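You operate a simulated robot arm through the tools that you are given. There is no shell and no other tool.

The job below is to be done with a simulated robot arm. You get a single attempt, and the scene is never put back.

JOB
Check the field monitor on RAMP, then on FIELD, then switch both units off.
Fine: wait for LOCKED on each pattern; pattern box and monitor end off.

The check looks at the end state, three seconds after you hand in, the way a careful person would. Anything else that was tipped, shoved, dropped, spilled or broken makes it a failure.

ROBOT AND FRAMES
A 6-joint arm with a two-finger parallel gripper, fixed in place. Base frame: the origin is on the floor under the middle of its stand, x ahead of it, y to its left, z up. Readings come in mm, degrees, newtons and seconds.
With the tool pointing down near the work surface it reaches from about 300 to 740 mm from the base axis. Its first joint turns from -66.0 to 66.0 degrees. Payload 2.45 kg.
The TCP is the grasp point between the finger pads, 24 mm short of the fingertips. In the tool frame z runs along the fingers and y along their closing line. Largest opening 68 mm; finger width 17, thickness 10; the body of the gripper, 40 by 70 mm, starts 41 mm behind the TCP.
Orientation is told as [roll, pitch, yaw] about the base's x, y, z axes, in that order, counted from this pose: with the fingers straight down and closing along the base's y, the tool's x points along the base's -x, its y along +y and its z along -z.

CONTROLS
- The arm moves only by the tool jog_arm. Its argument "commands" is a list that holds one entry, the list of rows, each a list of 7 numbers: the gripper command, from -1 (shut) to 1 (fully open), values between in proportion, then the shift along the base's x, y, z in mm, then the turn, a rotation vector about the base's x, y, z in degrees. In form: [[[gripper, tx, ty, tz, wx, wy, wz], ...]]. A call has 1 to 20 rows; each row shifts and turns the commanded pose from where the row before left it. Each row takes 0.2 s and may step no farther than 50 mm and 8.6 degrees from the row before; otherwise, or with a gripper value out of range, the whole call is refused. A pose out of reach is approached as far as the arm can. The call stops where the force on the tool passes 40 N (or 10 N more than at its start, if that is more) or the arm is blocked; 0.2 s more then pass. The fingers move at their own pace (about 108 mm/s each) and stop on an object; they squeeze with about 43 N. The grip force told is the motor's: it shows also when the fingers shut on nothing. Time passes only in rows, and 0.2 s behind the last, so rows that do not move let the fingers close. It gives the time, the measured TCP pose, the force on the tool (base axes), the opening and the grip force at its end, in the units of the frame above (readings bear some noise), with the torque about the TCP (base axes, N m) and any sound that the robot's microphone picked up.
- Cameras (640 x 400 px; columns grow to the right, rows downward): "scene" is fixed at [180.1, 434.4, 1438.6]; the picture's right is [-0.47, -0.88, 0.00], its down [-0.69, 0.37, -0.62] and it looks along [0.55, -0.29, -0.78] (base axes); focal length 309 px, centre (320, 200). "wrist" rides on the gripper at [84, 11, -75] in the tool frame; the picture's right is [-0.13, 0.99, 0.00], its down [-0.60, -0.08, -0.79] and it looks along [-0.79, -0.10, 0.61] (tool axes); focal length 251 px, centre (320, 200). There is no depth. A picture from a camera that has moved, and an enlarged one, comes with that camera's place and axes in the base frame and with its lens. The place of the scene camera against the robot may be out by one fixed shift of up to 12 mm in any direction.
- grab_frame(camera): a new picture of that camera. No time passes.
- close_up(camera, box): a new picture of the part [left, top, right, bottom] of that camera's present view, enlarged. No time passes.
- finish_job(): hands the job in; it is judged then, once.

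Places have to be worked out from the pictures, the camera data and where the tool is seen. Open the gripper and draw the arm clear of the work before you hand the job in, unless the task says otherwise.

The tools are called after "Request:" as a command line: name --argument value ..., lists and objects as JSON in quotes. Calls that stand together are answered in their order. jog_arm: Moves the arm, as the interface text tells. Its arguments: {"type":"object","properties":{"commands":{"type":"array","items":{"type":"array","items":{"type":"array","items":{"type":"number"}}}}},"required":["commands"]} The other tools are called the same way: grab_frame (camera) takes a picture; close_up (camera, box) takes an enlarged picture of a part of a camera's view; finish_job () hands the job in.

At the start:

```text
t: 0.0
tool_pos: [401.4, 63.3, 1063.2]
tool_rot: [-0.1, 0.0, 0.0]
force: [-0.2, 0.3, 0.6]
torque: [0.02, -0.05, 0.02]
width: 67.9
grasp_force: 0.2
```

scene: 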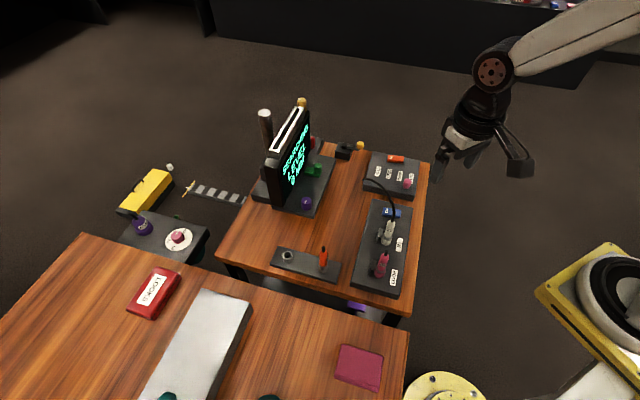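
wrist: 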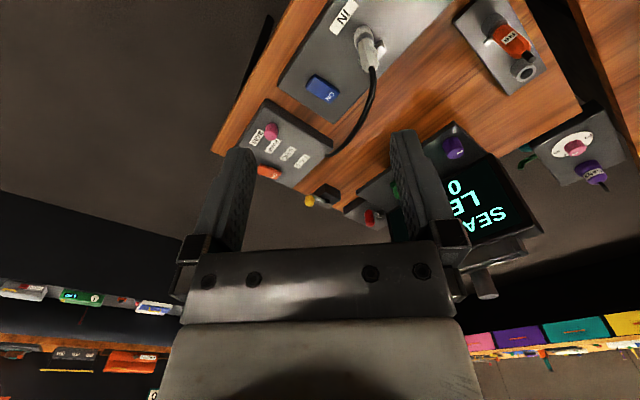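

I start by looking at the bench closely from both cameras before moving anything.

Request:
close_up --camera "scene" --box '[340, 140, 440, 300]'

Request:
close_up --camera "scene" --box '[230, 90, 390, 220]'

Request:
close_up --camera "wrist" --box '[210, 0, 410, 220]'

Request:
close_up --camera "wrist" --box '[380, 0, 640, 280]'

Request:
close_up --camera "scene" --box '[80, 150, 260, 330]'

Request:
close_up --camera "scene" --box '[260, 230, 360, 300]'

```text
2.50 times, centred on (390, 220) of scene
camera zoom: at [180.1, 434.4, 1438.6], right [-0.47, -0.88, 0.0], down [-0.69, 0.37, -0.62], along [0.55, -0.29, -0.78], focal length 772 px, centre (145, 150)
```

zoom: 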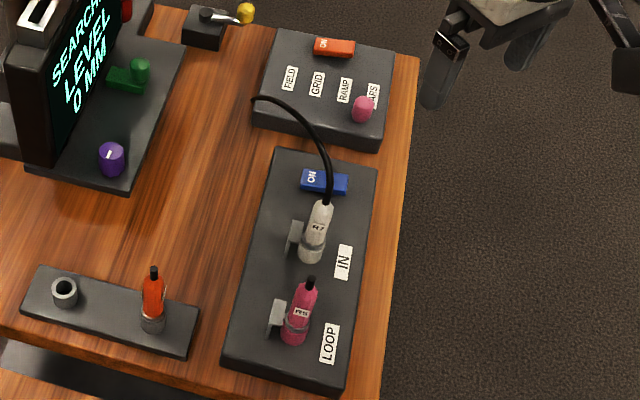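

```text
3.08 times, centred on (310, 155) of scene
camera zoom: at [180.1, 434.4, 1438.6], right [-0.47, -0.88, 0.0], down [-0.69, 0.37, -0.62], along [0.55, -0.29, -0.78], focal length 950 px, centre (351, 338)
```

zoom: 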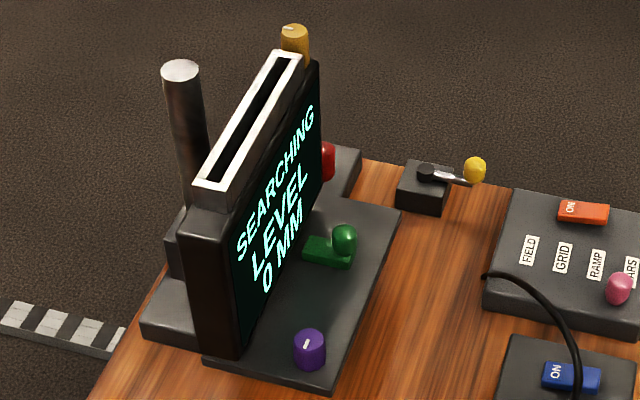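

```text
1.82 times, centred on (310, 110) of wrist
camera zoom: at [318.1, 75.3, 1138.9], right [0.13, 0.99, 0.0], down [0.6, -0.08, 0.79], along [0.79, -0.1, -0.61], focal length 457 px, centre (338, 364)
```

zoom: 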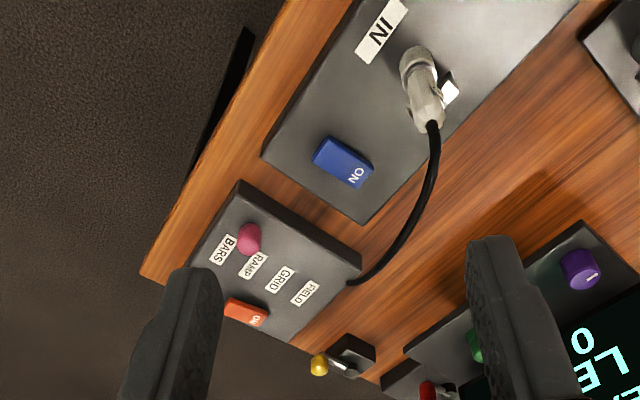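

```text
1.43 times, centred on (510, 140) of wrist
camera zoom: at [318.1, 75.3, 1138.9], right [0.13, 0.99, 0.0], down [0.6, -0.08, 0.79], along [0.79, -0.1, -0.61], focal length 359 px, centre (49, 286)
```

zoom: 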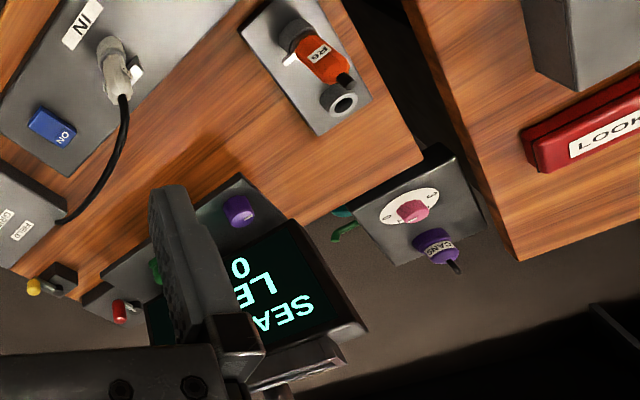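

```text
2.22 times, centred on (170, 240) of scene
camera zoom: at [180.1, 434.4, 1438.6], right [-0.47, -0.88, 0.0], down [-0.69, 0.37, -0.62], along [0.55, -0.29, -0.78], focal length 686 px, centre (653, 111)
```

zoom: 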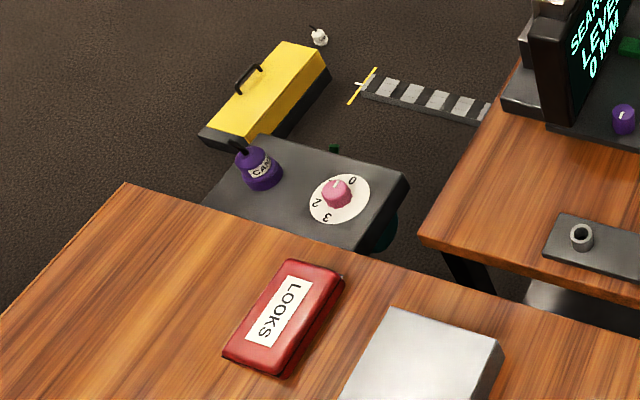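

```text
5.71 times, centred on (310, 265) of scene
camera zoom: at [180.1, 434.4, 1438.6], right [-0.47, -0.88, 0.0], down [-0.69, 0.37, -0.62], along [0.55, -0.29, -0.78], focal length 1764 px, centre (377, -171)
```

zoom: 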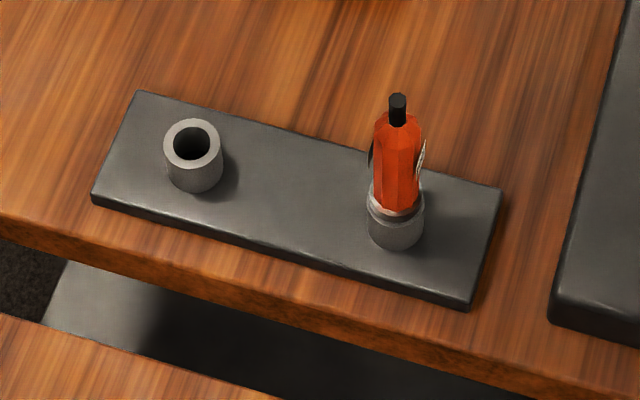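

The bench holds a selector box (labels FIELD/GRID/RAMP/BARS, pink knob, orange ON), an IN/LOOP box with a blue ON, and a screen reading "SEARCHING LEVEL 0 MM". I move the gripper slightly forward and down, high above everything, to look closer with the wrist camera.

Request:
jog_arm --commands '[[[1, 10, -30, -40, 0, 0, 0], [1, 10, -30, -40, 0, 0, 0], [1, 9, -30, -40, 0, 0, 0]]]'

Request:
grab_frame --camera "wrist"

Request:
grab_frame --camera "scene"

```text
refused: row 1 steps farther than a row can; nothing moved
```

```text
taken
camera wrist: at [318.1, 75.3, 1138.9], right [0.13, 0.99, 0.0], down [0.6, -0.08, 0.79], along [0.79, -0.1, -0.61], focal length 251 px, centre (320, 200)
```

wrist: 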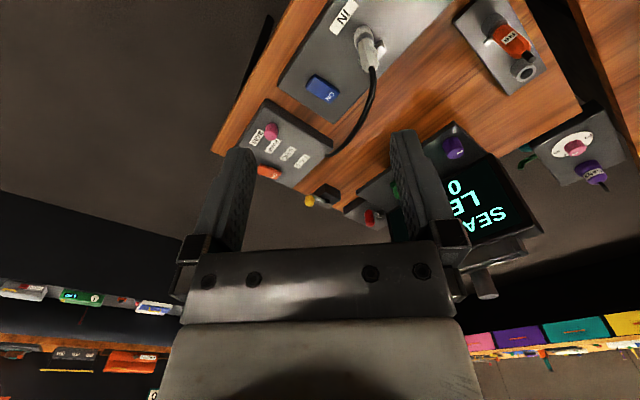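

```text
taken
```

scene: 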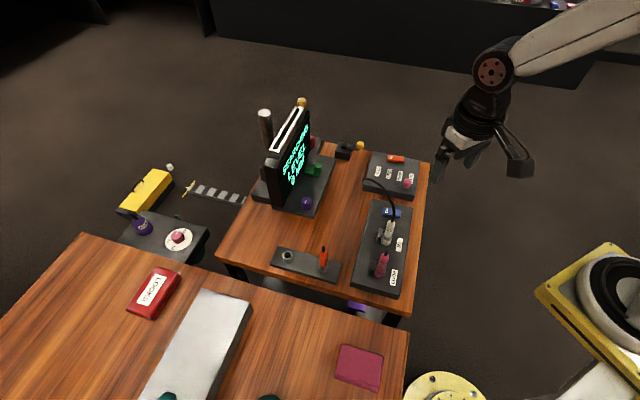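

The row was just over 50 mm, so nothing moved. I'll use smaller steps.

Request:
jog_arm --commands '[[[1, 10, -25, -30, 0, 0, 0], [1, 10, -25, -30, 0, 0, 0], [1, 10, -25, -30, 0, 0, 0], [1, 0, -15, -30, 0, 0, 0]]]'

Request:
grab_frame --camera "wrist"

Request:
grab_frame --camera "scene"

```text
t: 1.0
tool_pos: [430.3, -27.4, 941.7]
tool_rot: [0.0, -0.2, 0.0]
force: [-0.2, -0.1, 0.5]
torque: [-0.02, 0.02, 0.02]
width: 67.7
grasp_force: 0.1
```

```text
taken
camera wrist: at [347.2, -15.7, 1016.8], right [0.13, 0.99, 0.0], down [0.6, -0.08, 0.79], along [0.79, -0.1, -0.61], focal length 251 px, centre (320, 200)
```

wrist: 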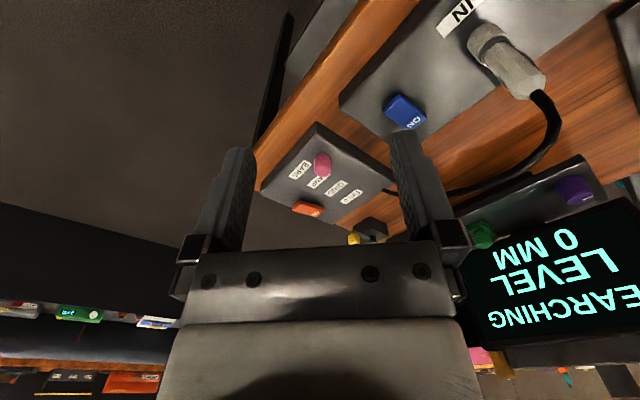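

```text
taken
```

scene: 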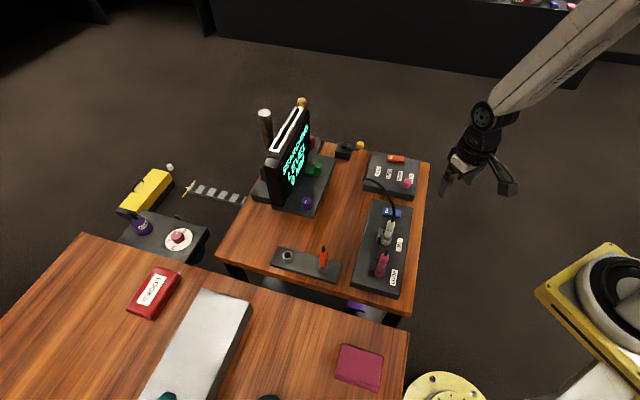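

The wrist camera now sees the pattern box between the fingers; I take enlargements of it and of the monitor's controls.

Request:
close_up --camera "wrist" --box '[250, 100, 410, 250]'

Request:
close_up --camera "wrist" --box '[380, 0, 640, 160]'

Request:
close_up --camera "wrist" --box '[440, 140, 640, 360]'

Request:
close_up --camera "scene" --box '[355, 145, 435, 205]'

Request:
close_up --camera "scene" --box '[350, 195, 420, 300]'

Request:
close_up --camera "scene" --box '[290, 130, 370, 215]'

```text
2.67 times, centred on (330, 175) of wrist
camera zoom: at [347.2, -15.7, 1016.8], right [0.13, 0.99, 0.0], down [0.6, -0.08, 0.79], along [0.79, -0.1, -0.61], focal length 670 px, centre (293, 267)
```

zoom: 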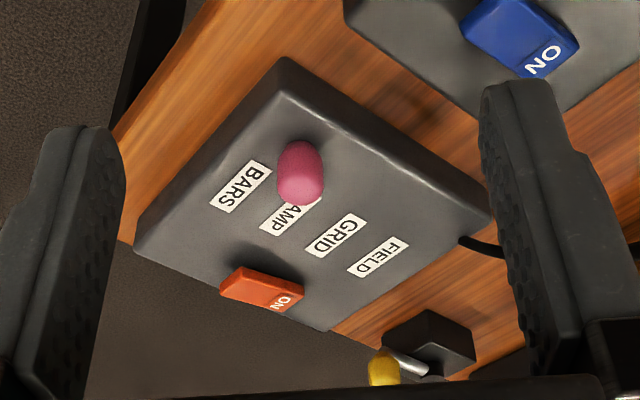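

```text
2.46 times, centred on (510, 80) of wrist
camera zoom: at [347.2, -15.7, 1016.8], right [0.13, 0.99, 0.0], down [0.6, -0.08, 0.79], along [0.79, -0.1, -0.61], focal length 619 px, centre (-148, 495)
```

zoom: 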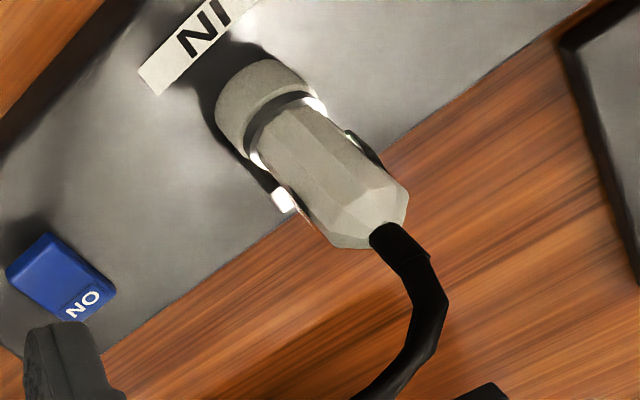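

```text
1.82 times, centred on (540, 250) of wrist
camera zoom: at [347.2, -15.7, 1016.8], right [0.13, 0.99, 0.0], down [0.6, -0.08, 0.79], along [0.79, -0.1, -0.61], focal length 457 px, centre (-80, 109)
```

zoom: 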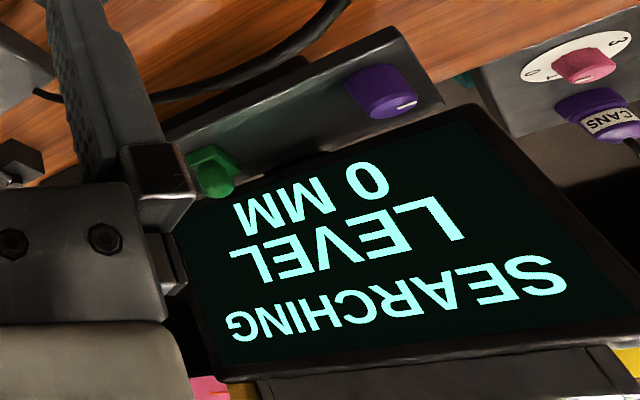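

```text
6.67 times, centred on (395, 175) of scene
camera zoom: at [180.1, 434.4, 1438.6], right [-0.47, -0.88, 0.0], down [-0.69, 0.37, -0.62], along [0.55, -0.29, -0.78], focal length 2058 px, centre (-180, 367)
```

zoom: 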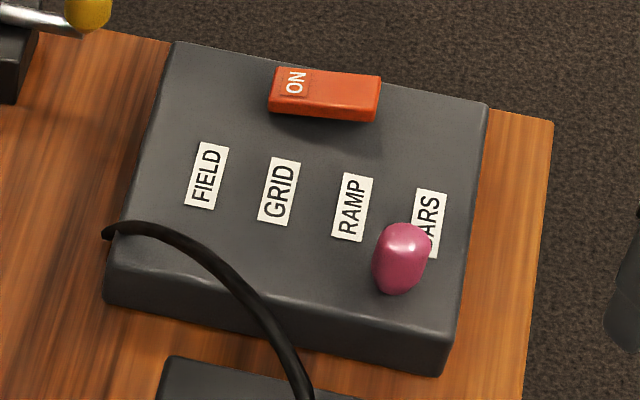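

```text
3.81 times, centred on (385, 248) of scene
camera zoom: at [180.1, 434.4, 1438.6], right [-0.47, -0.88, 0.0], down [-0.69, 0.37, -0.62], along [0.55, -0.29, -0.78], focal length 1176 px, centre (72, 19)
```

zoom: 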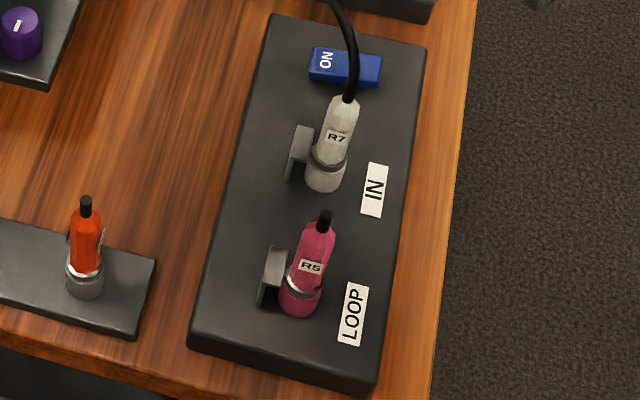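

```text
4.71 times, centred on (330, 172) of scene
camera zoom: at [180.1, 434.4, 1438.6], right [-0.47, -0.88, 0.0], down [-0.69, 0.37, -0.62], along [0.55, -0.29, -0.78], focal length 1453 px, centre (273, 329)
```

zoom: 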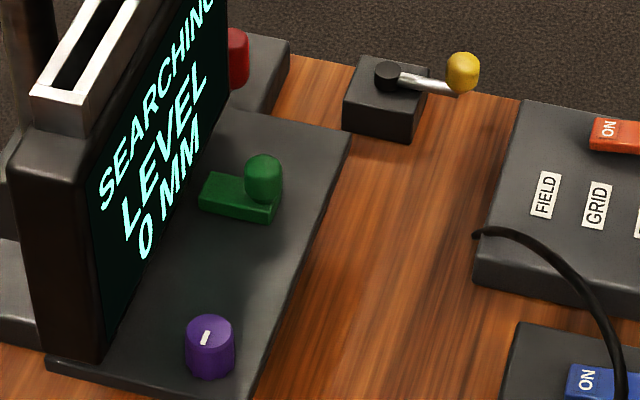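

The selector on the pattern box seems to be a sliding pink knob at BARS; plug R7 with the cable stands in IN. I let a little time pass to see whether the screen moves off SEARCHING by itself on the present pattern.

Request:
jog_arm --commands '[[[1, 0, 0, 0, 0, 0, 0], [1, 0, 0, 0, 0, 0, 0], [1, 0, 0, 0, 0, 0, 0], [1, 0, 0, 0, 0, 0, 0], [1, 0, 0, 0, 0, 0, 0], [1, 0, 0, 0, 0, 0, 0], [1, 0, 0, 0, 0, 0, 0], [1, 0, 0, 0, 0, 0, 0], [1, 0, 0, 0, 0, 0, 0], [1, 0, 0, 0, 0, 0, 0], [1, 0, 0, 0, 0, 0, 0], [1, 0, 0, 0, 0, 0, 0], [1, 0, 0, 0, 0, 0, 0], [1, 0, 0, 0, 0, 0, 0], [1, 0, 0, 0, 0, 0, 0]]]'

Request:
close_up --camera "scene" --box '[230, 90, 390, 220]'

Request:
close_up --camera "wrist" --box '[440, 140, 640, 360]'

```text
t: 4.2
tool_pos: [429.9, -27.2, 941.9]
tool_rot: [0.0, -0.1, -0.1]
force: [0.4, 0.4, -0.1]
torque: [0.01, 0.0, 0.01]
width: 67.7
grasp_force: 0.1
```

```text
3.08 times, centred on (310, 155) of scene
camera zoom: at [180.1, 434.4, 1438.6], right [-0.47, -0.88, 0.0], down [-0.69, 0.37, -0.62], along [0.55, -0.29, -0.78], focal length 950 px, centre (351, 338)
```

zoom: 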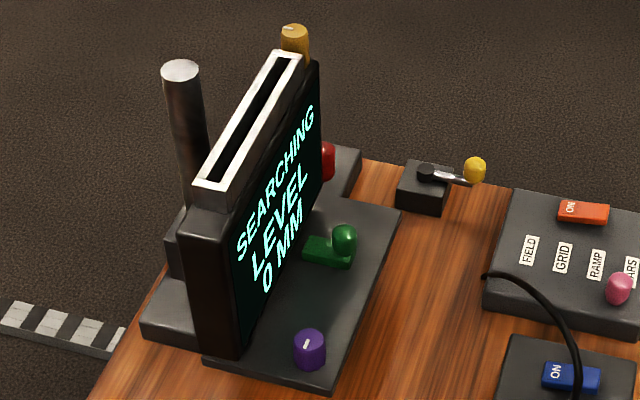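

```text
1.82 times, centred on (540, 250) of wrist
camera zoom: at [347.0, -15.5, 1017.2], right [0.13, 0.99, 0.0], down [0.6, -0.08, 0.79], along [0.79, -0.1, -0.61], focal length 457 px, centre (-80, 109)
```

zoom: 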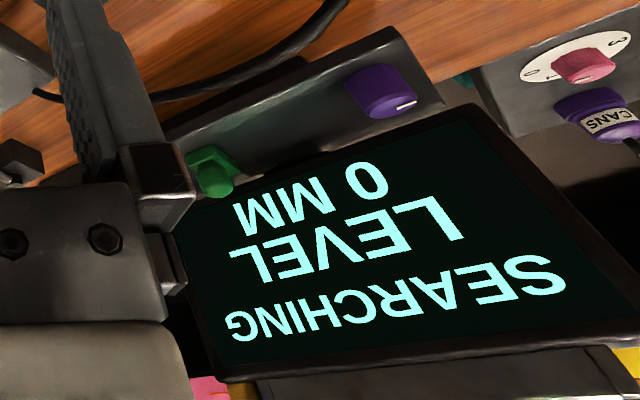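

Still SEARCHING after 4 s. I zoom hard on both rockers and the knob to read which way each rocker is tilted.

Request:
close_up --camera "wrist" --box '[285, 140, 345, 220]'

Request:
close_up --camera "scene" --box '[380, 150, 420, 175]'

Request:
close_up --camera "scene" --box '[375, 200, 415, 225]'

Request:
close_up --camera "wrist" --box '[370, 80, 440, 140]'

Request:
close_up --camera "scene" --box '[330, 135, 370, 165]'

Request:
close_up --camera "scene" --box '[370, 215, 410, 255]'

```text
5.00 times, centred on (315, 180) of wrist
camera zoom: at [347.0, -15.5, 1017.2], right [0.13, 0.99, 0.0], down [0.6, -0.08, 0.79], along [0.79, -0.1, -0.61], focal length 1257 px, centre (345, 300)
```

zoom: 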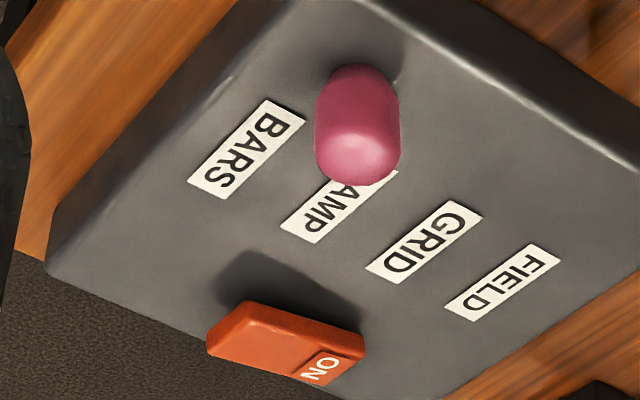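

```text
16.00 times, centred on (400, 162) of scene
camera zoom: at [180.1, 434.4, 1438.6], right [-0.47, -0.88, 0.0], down [-0.69, 0.37, -0.62], along [0.55, -0.29, -0.78], focal length 4939 px, centre (-960, 800)
```

zoom: 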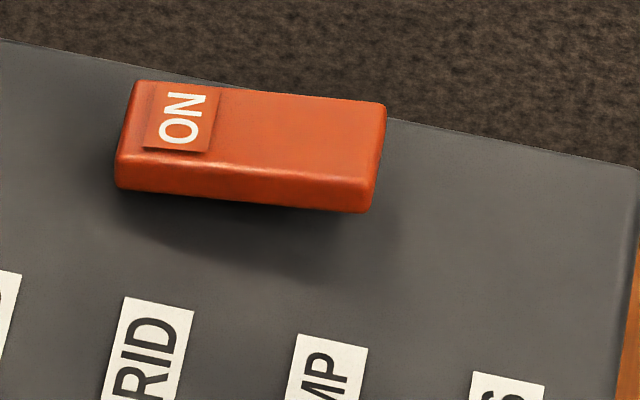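

```text
16.00 times, centred on (395, 212) of scene
camera zoom: at [180.1, 434.4, 1438.6], right [-0.47, -0.88, 0.0], down [-0.69, 0.37, -0.62], along [0.55, -0.29, -0.78], focal length 4939 px, centre (-880, 0)
```

zoom: 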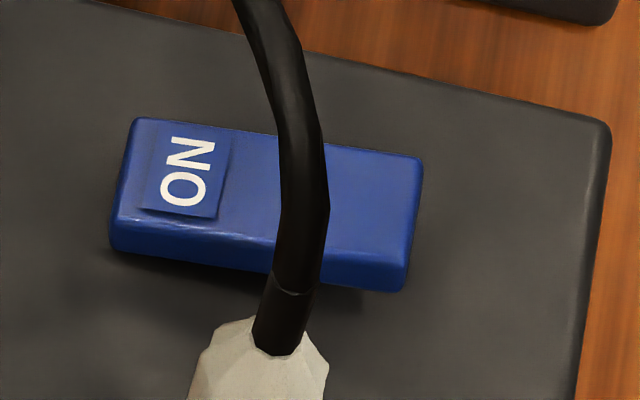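

```text
6.67 times, centred on (405, 110) of wrist
camera zoom: at [347.0, -15.5, 1017.2], right [0.13, 0.99, 0.0], down [0.6, -0.08, 0.79], along [0.79, -0.1, -0.61], focal length 1676 px, centre (-247, 800)
```

zoom: 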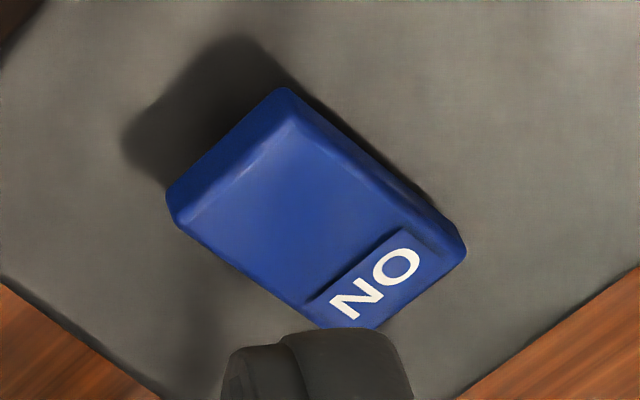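

```text
13.33 times, centred on (350, 150) of scene
camera zoom: at [180.1, 434.4, 1438.6], right [-0.47, -0.88, 0.0], down [-0.69, 0.37, -0.62], along [0.55, -0.29, -0.78], focal length 4116 px, centre (-80, 867)
```

zoom: 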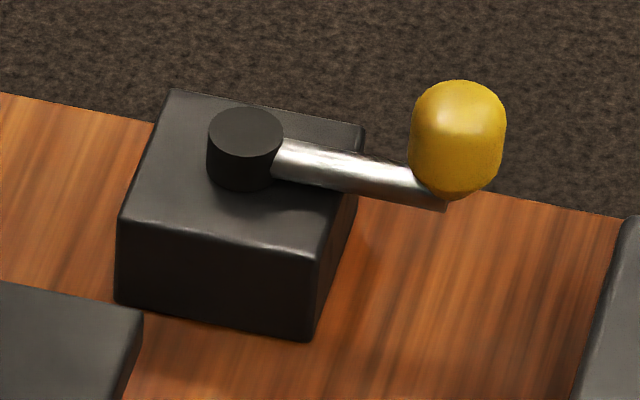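

```text
10.00 times, centred on (390, 235) of scene
camera zoom: at [180.1, 434.4, 1438.6], right [-0.47, -0.88, 0.0], down [-0.69, 0.37, -0.62], along [0.55, -0.29, -0.78], focal length 3087 px, centre (-380, -150)
```

zoom: 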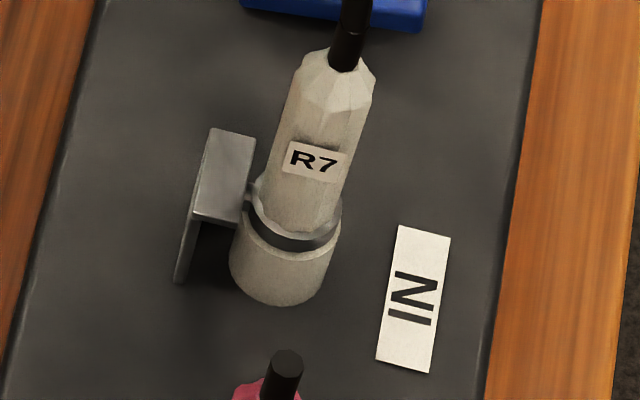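

Both rockers look pressed at their ON ends (far end raised). R7 seems to show a dark gap and bright metal above its socket, so I check the seating of R7, R5 and the parked orange plug in more detail.

Request:
close_up --camera "wrist" --box '[460, 10, 560, 110]'

Request:
close_up --camera "scene" --box '[365, 240, 405, 280]'

Request:
close_up --camera "scene" --box '[305, 235, 345, 275]'

Request:
close_up --camera "scene" --box '[340, 170, 400, 220]'

```text
4.00 times, centred on (510, 60) of wrist
camera zoom: at [347.0, -15.5, 1017.2], right [0.13, 0.99, 0.0], down [0.6, -0.08, 0.79], along [0.79, -0.1, -0.61], focal length 1006 px, centre (-440, 760)
```

zoom: 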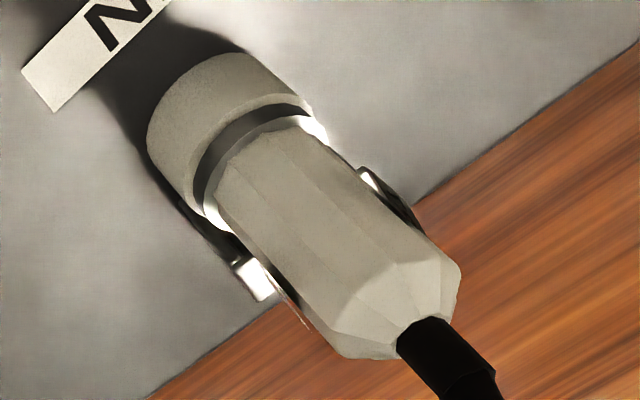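

```text
10.00 times, centred on (385, 260) of scene
camera zoom: at [180.1, 434.4, 1438.6], right [-0.47, -0.88, 0.0], down [-0.69, 0.37, -0.62], along [0.55, -0.29, -0.78], focal length 3087 px, centre (-330, -400)
```

zoom: 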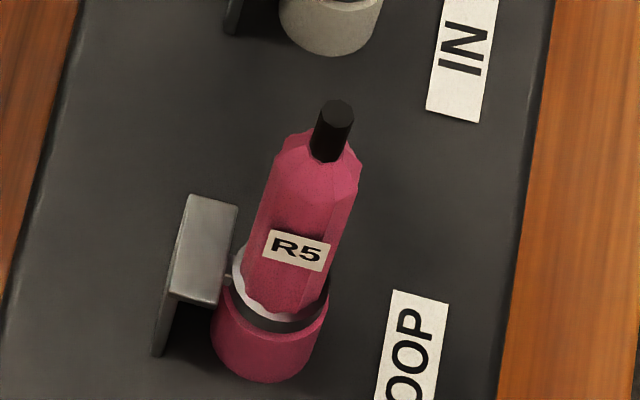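

```text
10.00 times, centred on (325, 255) of scene
camera zoom: at [180.1, 434.4, 1438.6], right [-0.47, -0.88, 0.0], down [-0.69, 0.37, -0.62], along [0.55, -0.29, -0.78], focal length 3087 px, centre (270, -350)
```

zoom: 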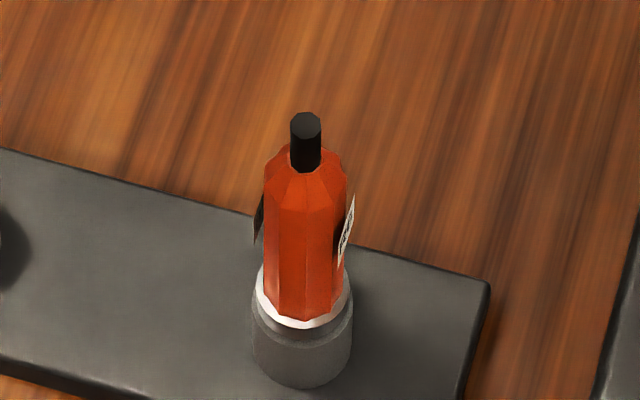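

```text
8.00 times, centred on (370, 195) of scene
camera zoom: at [180.1, 434.4, 1438.6], right [-0.47, -0.88, 0.0], down [-0.69, 0.37, -0.62], along [0.55, -0.29, -0.78], focal length 2470 px, centre (-80, 240)
```

zoom: 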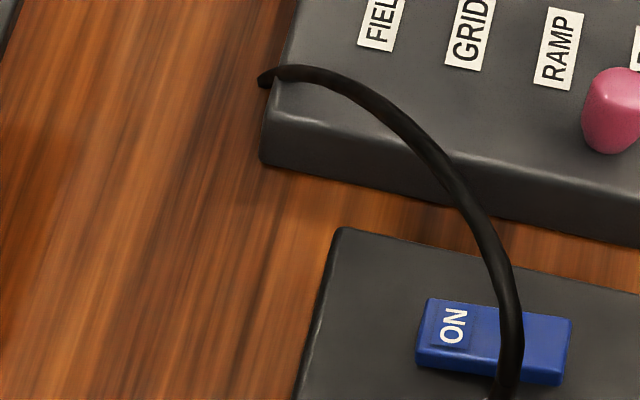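

Both plugs sit alike (metal collar showing), so the cable looks properly connected to IN. I now swing the tool to yaw -45° (closing line along the label row, which runs along about (0.71, 0.71)) and go high above the pink knob, estimated at (560, -36, ~805).

Request:
jog_arm --commands '[[[1, 21.7, -1.5, -4, 0, 0, -7.5], [1, 21.7, -1.5, -4, 0, 0, -7.5], [1, 21.7, -1.5, -4, 0, 0, -7.5], [1, 21.7, -1.5, -4, 0, 0, -7.5], [1, 21.7, -1.5, -4, 0, 0, -7.5], [1, 21.7, -1.5, -4, 0, 0, -7.5], [1, 0, 0, 0, 0, 0, 0]]]'

Request:
grab_frame --camera "wrist"

Request:
grab_frame --camera "scene"

```text
t: 5.8
tool_pos: [560.6, -34.8, 921.5]
tool_rot: [0.1, 0.0, -45.0]
force: [0.8, 0.7, -0.2]
torque: [-0.01, 0.02, 0.0]
width: 68.0
grasp_force: 0.0
```

```text
taken
camera wrist: at [510.3, 32.6, 996.8], right [0.79, 0.61, 0.0], down [0.37, -0.48, 0.79], along [0.48, -0.63, -0.61], focal length 251 px, centre (320, 200)
```

wrist: 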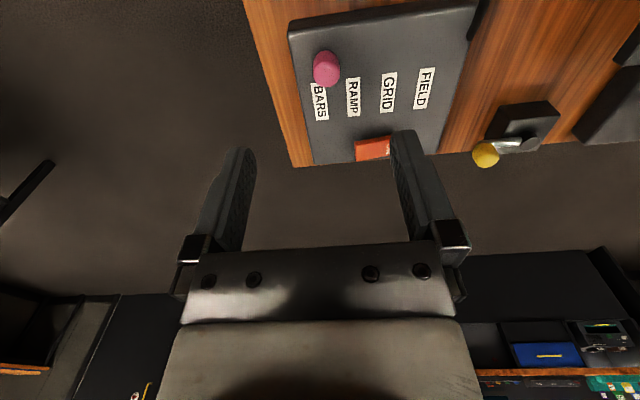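

```text
taken
```

scene: 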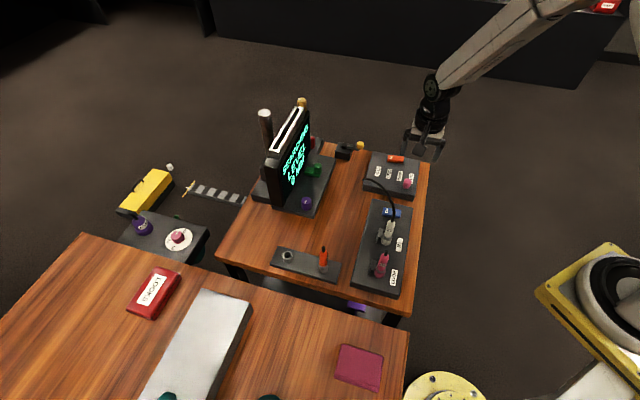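

The camera now looks down the label row; I zoom in on the pattern box to triangulate the knob, the labels and the orange rocker.

Request:
close_up --camera "wrist" --box '[280, 0, 480, 125]'

Request:
close_up --camera "wrist" --box '[300, 30, 380, 80]'

Request:
close_up --camera "wrist" --box '[340, 120, 420, 170]'

Request:
close_up --camera "scene" --box '[355, 120, 455, 205]'

```text
3.20 times, centred on (380, 62) of wrist
camera zoom: at [510.3, 32.6, 996.8], right [0.79, 0.61, 0.0], down [0.37, -0.48, 0.79], along [0.48, -0.63, -0.61], focal length 805 px, centre (128, 640)
```

zoom: 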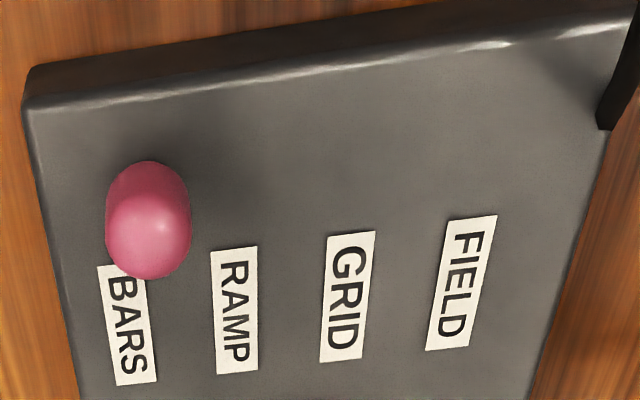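

```text
8.00 times, centred on (340, 55) of wrist
camera zoom: at [510.3, 32.6, 996.8], right [0.79, 0.61, 0.0], down [0.37, -0.48, 0.79], along [0.48, -0.63, -0.61], focal length 2012 px, centre (160, 1360)
```

zoom: 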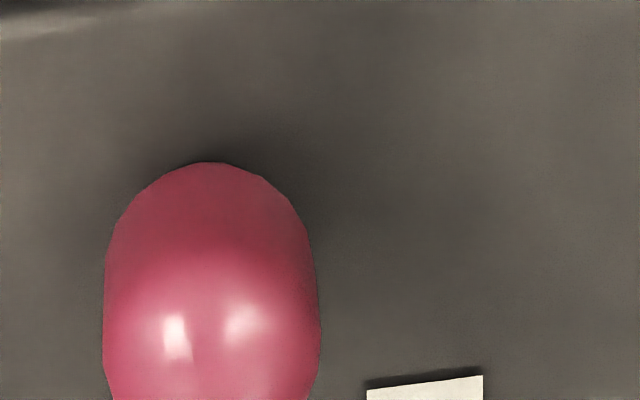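

```text
8.00 times, centred on (380, 145) of wrist
camera zoom: at [510.3, 32.6, 996.8], right [0.79, 0.61, 0.0], down [0.37, -0.48, 0.79], along [0.48, -0.63, -0.61], focal length 2012 px, centre (-160, 640)
```

zoom: 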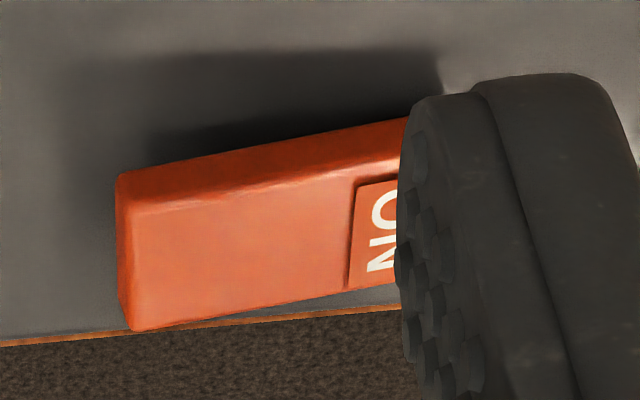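

```text
4.71 times, centred on (405, 162) of scene
camera zoom: at [180.1, 434.4, 1438.6], right [-0.47, -0.88, 0.0], down [-0.69, 0.37, -0.62], along [0.55, -0.29, -0.78], focal length 1453 px, centre (-80, 376)
```

zoom: 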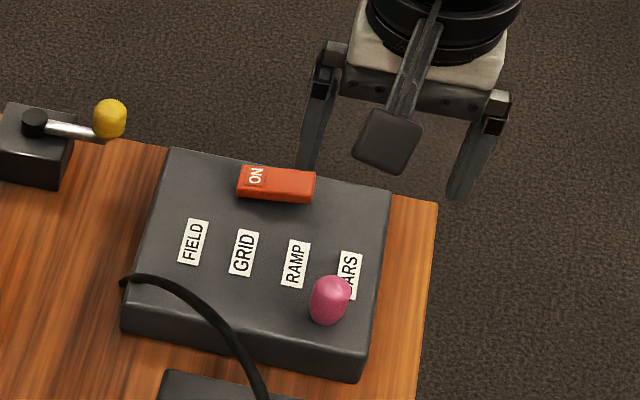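

The two wrist views agree: plate top at z≈775, knob centre about (572, -41), diameter 21, top z≈803; labels are spaced about 32 mm along (0.716, 0.698). The cable arches close to the -45° camera side, so I turn to yaw +45°, putting the camera on the far side from the cable.

Request:
jog_arm --commands '[[[1, 1, -0.5, 0, 0, 0, 7.5], [1, 1, -0.5, 0, 0, 0, 7.5], [1, 1, -0.5, 0, 0, 0, 7.5], [1, 1, -0.5, 0, 0, 0, 7.5], [1, 1, -0.5, 0, 0, 0, 7.5], [1, 1, -0.5, 0, 0, 0, 7.5], [1, 1, -0.5, 0, 0, 0, 7.5], [1, 1, -0.5, 0, 0, 0, 7.5], [1, 1, -0.5, 0, 0, 0, 7.5], [1, 1, -0.5, 0, 0, 0, 7.5], [1, 1, -0.5, 0, 0, 0, 7.5], [1, 0.5, -0.5, 0, 0, 0, 7], [1, 0, 0, 0, 0, 0, 0]]]'

Request:
grab_frame --camera "wrist"

Request:
close_up --camera "scene" --box '[230, 90, 450, 220]'

```text
t: 8.6
tool_pos: [572.3, -40.4, 919.5]
tool_rot: [-0.1, -0.1, 44.7]
force: [1.0, 0.1, 0.4]
torque: [-0.05, -0.01, -0.04]
width: 67.8
grasp_force: 0.0
```

```text
taken
camera wrist: at [506.2, -91.2, 994.8], right [-0.6, 0.8, 0.0], down [0.49, 0.37, 0.79], along [0.63, 0.48, -0.61], focal length 251 px, centre (320, 200)
```

wrist: 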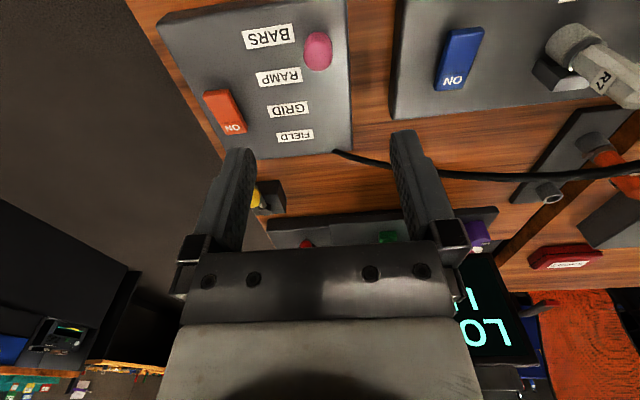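

```text
2.91 times, centred on (340, 155) of scene
camera zoom: at [180.1, 434.4, 1438.6], right [-0.47, -0.88, 0.0], down [-0.69, 0.37, -0.62], along [0.55, -0.29, -0.78], focal length 898 px, centre (262, 331)
```

zoom: 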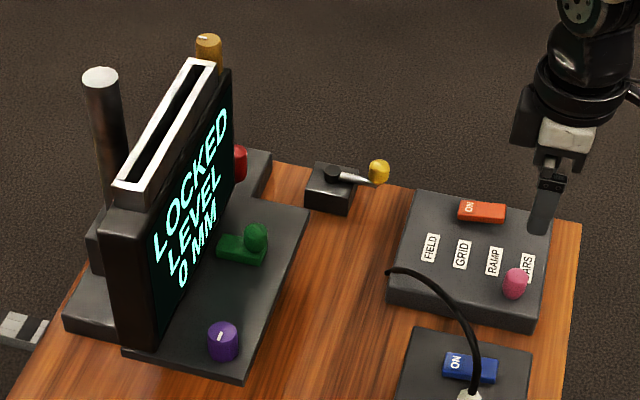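

The monitor has now gone to LOCKED by itself on BARS, so the chain works and locking takes several seconds. Now I zoom on the knob from this new side to refine its position.

Request:
close_up --camera "wrist" --box '[190, 0, 390, 160]'

Request:
close_up --camera "wrist" --box '[280, 15, 360, 85]'

Request:
close_up --camera "wrist" --box '[390, 0, 640, 200]'

```text
2.50 times, centred on (290, 80) of wrist
camera zoom: at [506.2, -91.2, 994.8], right [-0.6, 0.8, 0.0], down [0.49, 0.37, 0.79], along [0.63, 0.48, -0.61], focal length 629 px, centre (395, 500)
```

zoom: 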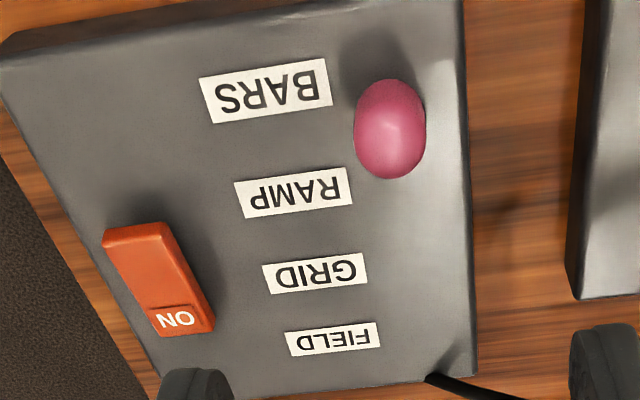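

```text
5.71 times, centred on (320, 50) of wrist
camera zoom: at [506.2, -91.2, 994.8], right [-0.6, 0.8, 0.0], down [0.49, 0.37, 0.79], along [0.63, 0.48, -0.61], focal length 1437 px, centre (320, 1057)
```

zoom: 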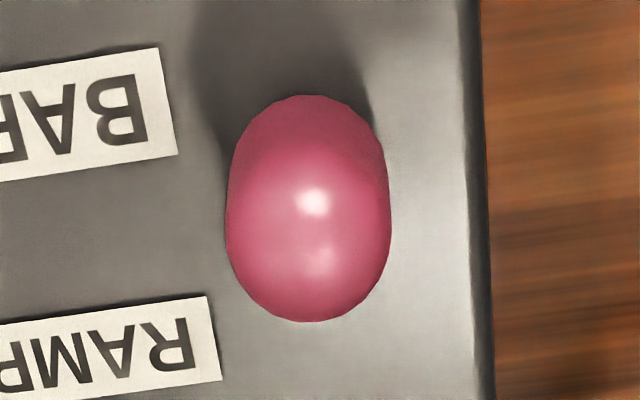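

```text
2.00 times, centred on (515, 100) of wrist
camera zoom: at [506.2, -91.2, 994.8], right [-0.6, 0.8, 0.0], down [0.49, 0.37, 0.79], along [0.63, 0.48, -0.61], focal length 503 px, centre (-70, 400)
```

zoom: 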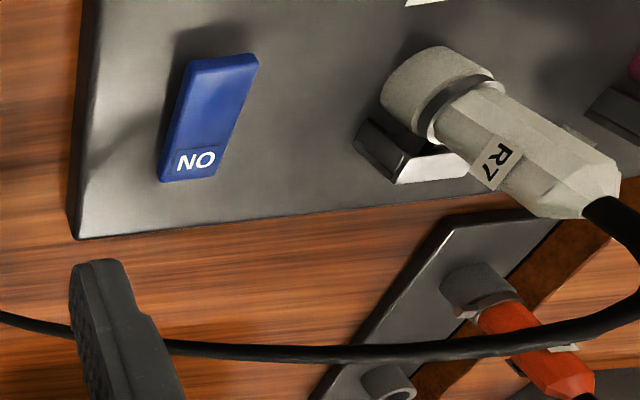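

The knob measures (572, -42) again from the third view. I narrow the fingers to about 44 mm and descend to tips just above the knob's top, then check alignment.

Request:
jog_arm --commands '[[[0.3, 0, -1.6, -20, 0, 0, 0], [0.3, 0, 0, -20, 0, 0, 0], [0.3, 0, 0, -20, 0, 0, 0], [0.3, 0, 0, -14, 0, 0, 0], [0.3, 0, 0, -10, 0, 0, 0], [0.3, 0, 0, 0, 0, 0, 0]]]'

Request:
grab_frame --camera "wrist"

Request:
close_up --camera "scene" --box '[355, 120, 455, 205]'

```text
t: 10.0
tool_pos: [571.8, -42.5, 833.6]
tool_rot: [-0.1, 0.1, 44.6]
force: [0.8, -0.5, -0.2]
torque: [0.01, 0.0, 0.02]
width: 44.1
grasp_force: 0.0
```

```text
taken
camera wrist: at [505.0, -93.5, 909.6], right [-0.6, 0.8, 0.0], down [0.49, 0.37, 0.79], along [0.63, 0.48, -0.61], focal length 251 px, centre (320, 200)
```

wrist: 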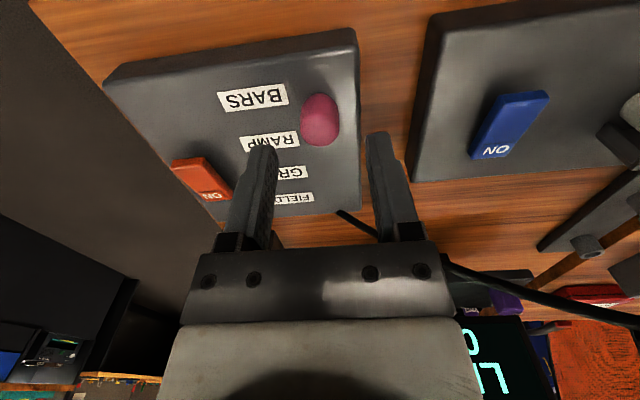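

```text
4.71 times, centred on (405, 162) of scene
camera zoom: at [180.1, 434.4, 1438.6], right [-0.47, -0.88, 0.0], down [-0.69, 0.37, -0.62], along [0.55, -0.29, -0.78], focal length 1453 px, centre (-80, 376)
```

zoom: 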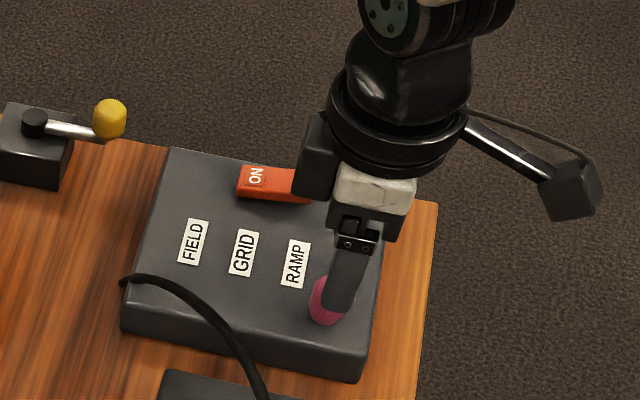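

The knob lies in the centre column at the row expected for a point straight under the TCP, so the alignment is good. I descend to TCP z≈806 with small steps.

Request:
jog_arm --commands '[[[0.3, 0, 0, -8, 0, 0, 0], [0.3, 0, 0, -8, 0, 0, 0], [0.3, 0, 0, -6, 0, 0, 0], [0.3, 0, 0, -5, 0, 0, 0], [0.3, 0, 0, 0, 0, 0, 0]]]'

Request:
grab_frame --camera "wrist"

Request:
close_up --camera "scene" --box '[355, 120, 455, 205]'

```text
t: 11.2
tool_pos: [572.4, -41.5, 809.8]
tool_rot: [0.0, -0.1, 44.4]
force: [0.0, -0.6, -0.6]
torque: [0.04, -0.05, 0.01]
width: 44.1
grasp_force: 0.1
```

```text
taken
camera wrist: at [505.7, -92.7, 883.8], right [-0.6, 0.8, 0.0], down [0.49, 0.37, 0.79], along [0.63, 0.48, -0.61], focal length 251 px, centre (320, 200)
```

wrist: 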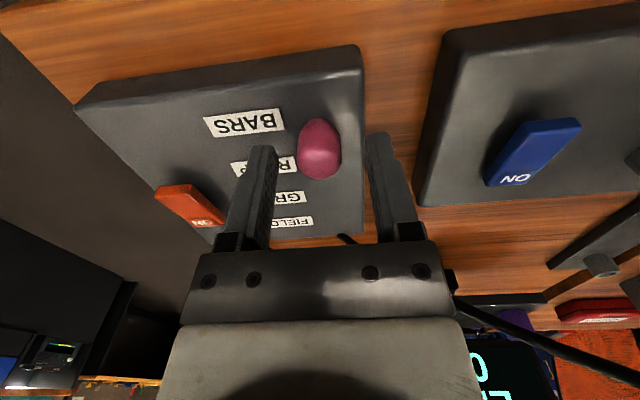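

```text
4.71 times, centred on (405, 162) of scene
camera zoom: at [180.1, 434.4, 1438.6], right [-0.47, -0.88, 0.0], down [-0.69, 0.37, -0.62], along [0.55, -0.29, -0.78], focal length 1453 px, centre (-80, 376)
```

zoom: 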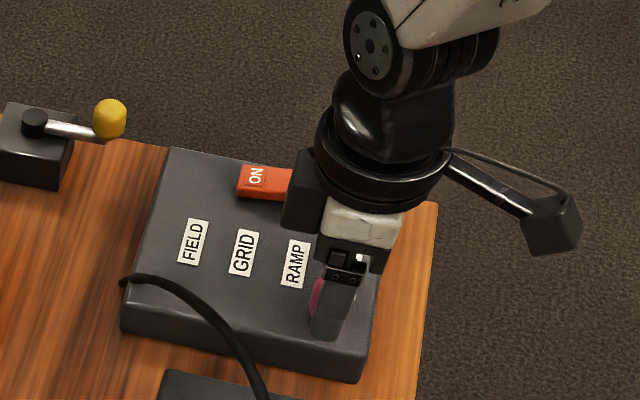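

The fingers straddle the knob cleanly; the knob sits perhaps 2–3 mm toward the camera from the pad centre, so I shift by that, lower 2 mm more and close.

Request:
jog_arm --commands '[[[0.3, -1.5, -1.5, -2, 0, 0, 0], [-0.2, 0, 0, 0, 0, 0, 0], [-1, 0, 0, 0, 0, 0, 0], [-1, 0, 0, 0, 0, 0, 0]]]'

Request:
grab_frame --camera "wrist"

```text
t: 12.2
tool_pos: [570.7, -44.0, 806.5]
tool_rot: [0.0, 0.0, 44.5]
force: [3.3, -3.2, -3.0]
torque: [0.18, 0.21, -0.05]
width: 20.5
grasp_force: 37.8
```

```text
taken
camera wrist: at [504.6, -94.5, 881.9], right [-0.6, 0.8, 0.0], down [0.49, 0.37, 0.79], along [0.63, 0.48, -0.61], focal length 251 px, centre (320, 200)
```

wrist: 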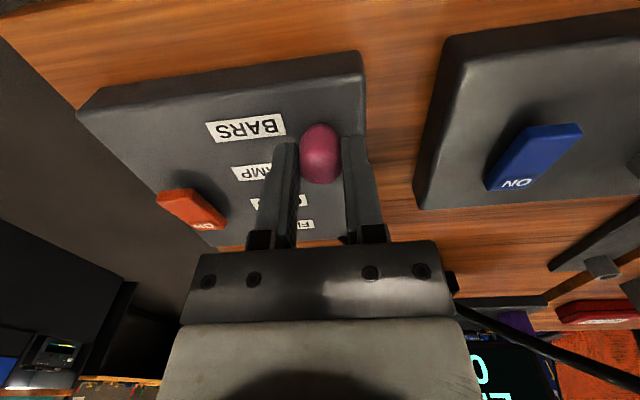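

Gripped (20.5 mm wide). I slide the knob gently along the row toward RAMP in small steps, watching force and screen.

Request:
jog_arm --commands '[[[-1, 2.8, 2.8, 0, 0, 0, 0], [-1, 2.8, 2.8, 0, 0, 0, 0], [-1, 2.8, 2.8, 0, 0, 0, 0], [-1, 0, 0, 0, 0, 0, 0]]]'

Request:
grab_frame --camera "wrist"

Request:
close_up --camera "scene" --box '[230, 90, 450, 220]'

```text
t: 13.2
tool_pos: [579.6, -35.6, 805.8]
tool_rot: [-0.1, 0.0, 44.5]
force: [4.9, -4.7, 0.0]
torque: [0.09, 0.23, -0.02]
width: 20.7
grasp_force: 37.8
```

```text
taken
camera wrist: at [512.9, -86.2, 881.9], right [-0.6, 0.8, 0.0], down [0.49, 0.37, 0.79], along [0.63, 0.48, -0.61], focal length 251 px, centre (320, 200)
```

wrist: 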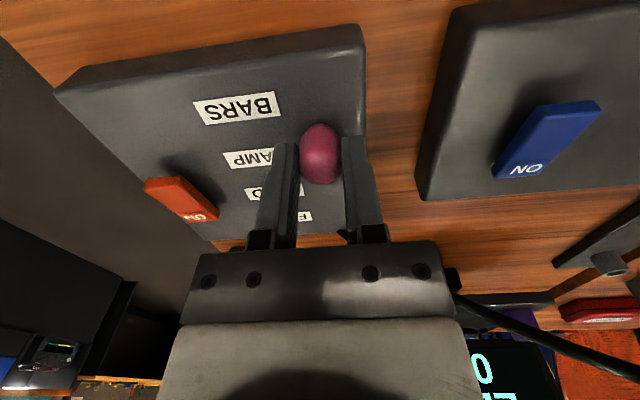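

```text
2.91 times, centred on (340, 155) of scene
camera zoom: at [180.2, 434.3, 1438.6], right [-0.47, -0.88, 0.0], down [-0.69, 0.37, -0.62], along [0.55, -0.29, -0.78], focal length 898 px, centre (262, 331)
```

zoom: 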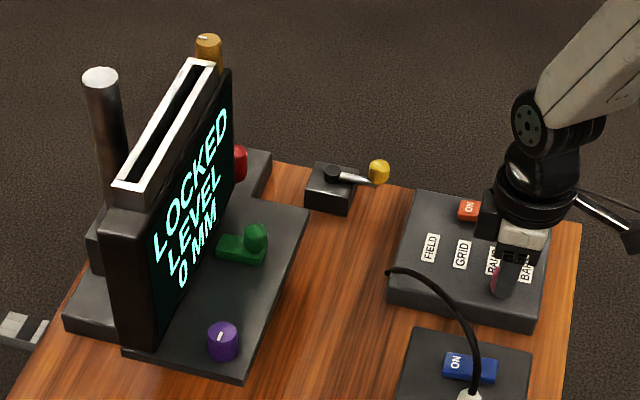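

The knob slides easily (about 12 mm so far) with a small sideways load, so the track runs slightly more toward x than 45°. I continue with that small correction.

Request:
jog_arm --commands '[[[-1, 2.6, 1.6, 0, 0, 0, 0], [-1, 2.2, 2.1, 0, 0, 0, 0], [-1, 2.2, 2.1, 0, 0, 0, 0], [-1, 0, 0, 0, 0, 0, 0]]]'

Request:
close_up --camera "scene" --box '[230, 90, 450, 220]'

Request:
grab_frame --camera "wrist"

```text
t: 14.2
tool_pos: [585.6, -30.5, 806.2]
tool_rot: [0.1, 0.1, 44.5]
force: [-6.2, 7.7, 4.7]
torque: [0.05, -0.34, 0.03]
width: 20.7
grasp_force: 38.1
```

```text
2.91 times, centred on (340, 155) of scene
camera zoom: at [179.8, 434.6, 1438.6], right [-0.47, -0.88, 0.0], down [-0.69, 0.37, -0.62], along [0.55, -0.29, -0.78], focal length 898 px, centre (262, 331)
```

zoom: 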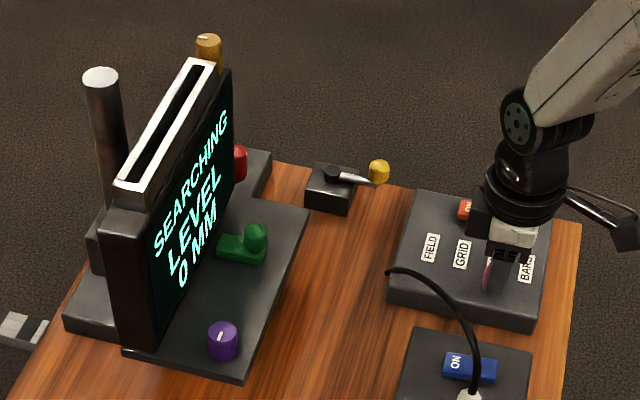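

```text
taken
camera wrist: at [519.1, -80.4, 882.1], right [-0.6, 0.8, 0.0], down [0.49, 0.37, 0.79], along [0.63, 0.48, -0.61], focal length 251 px, centre (320, 200)
```

wrist: 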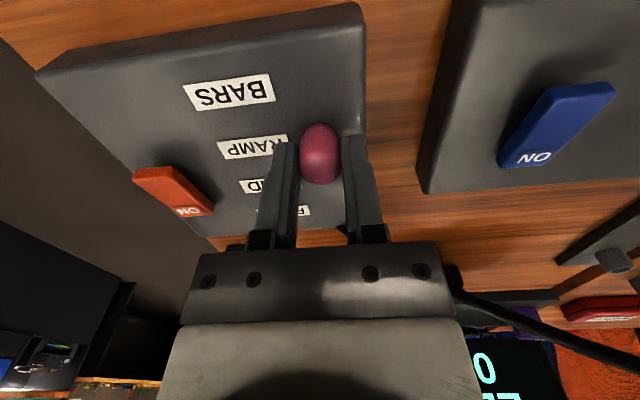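

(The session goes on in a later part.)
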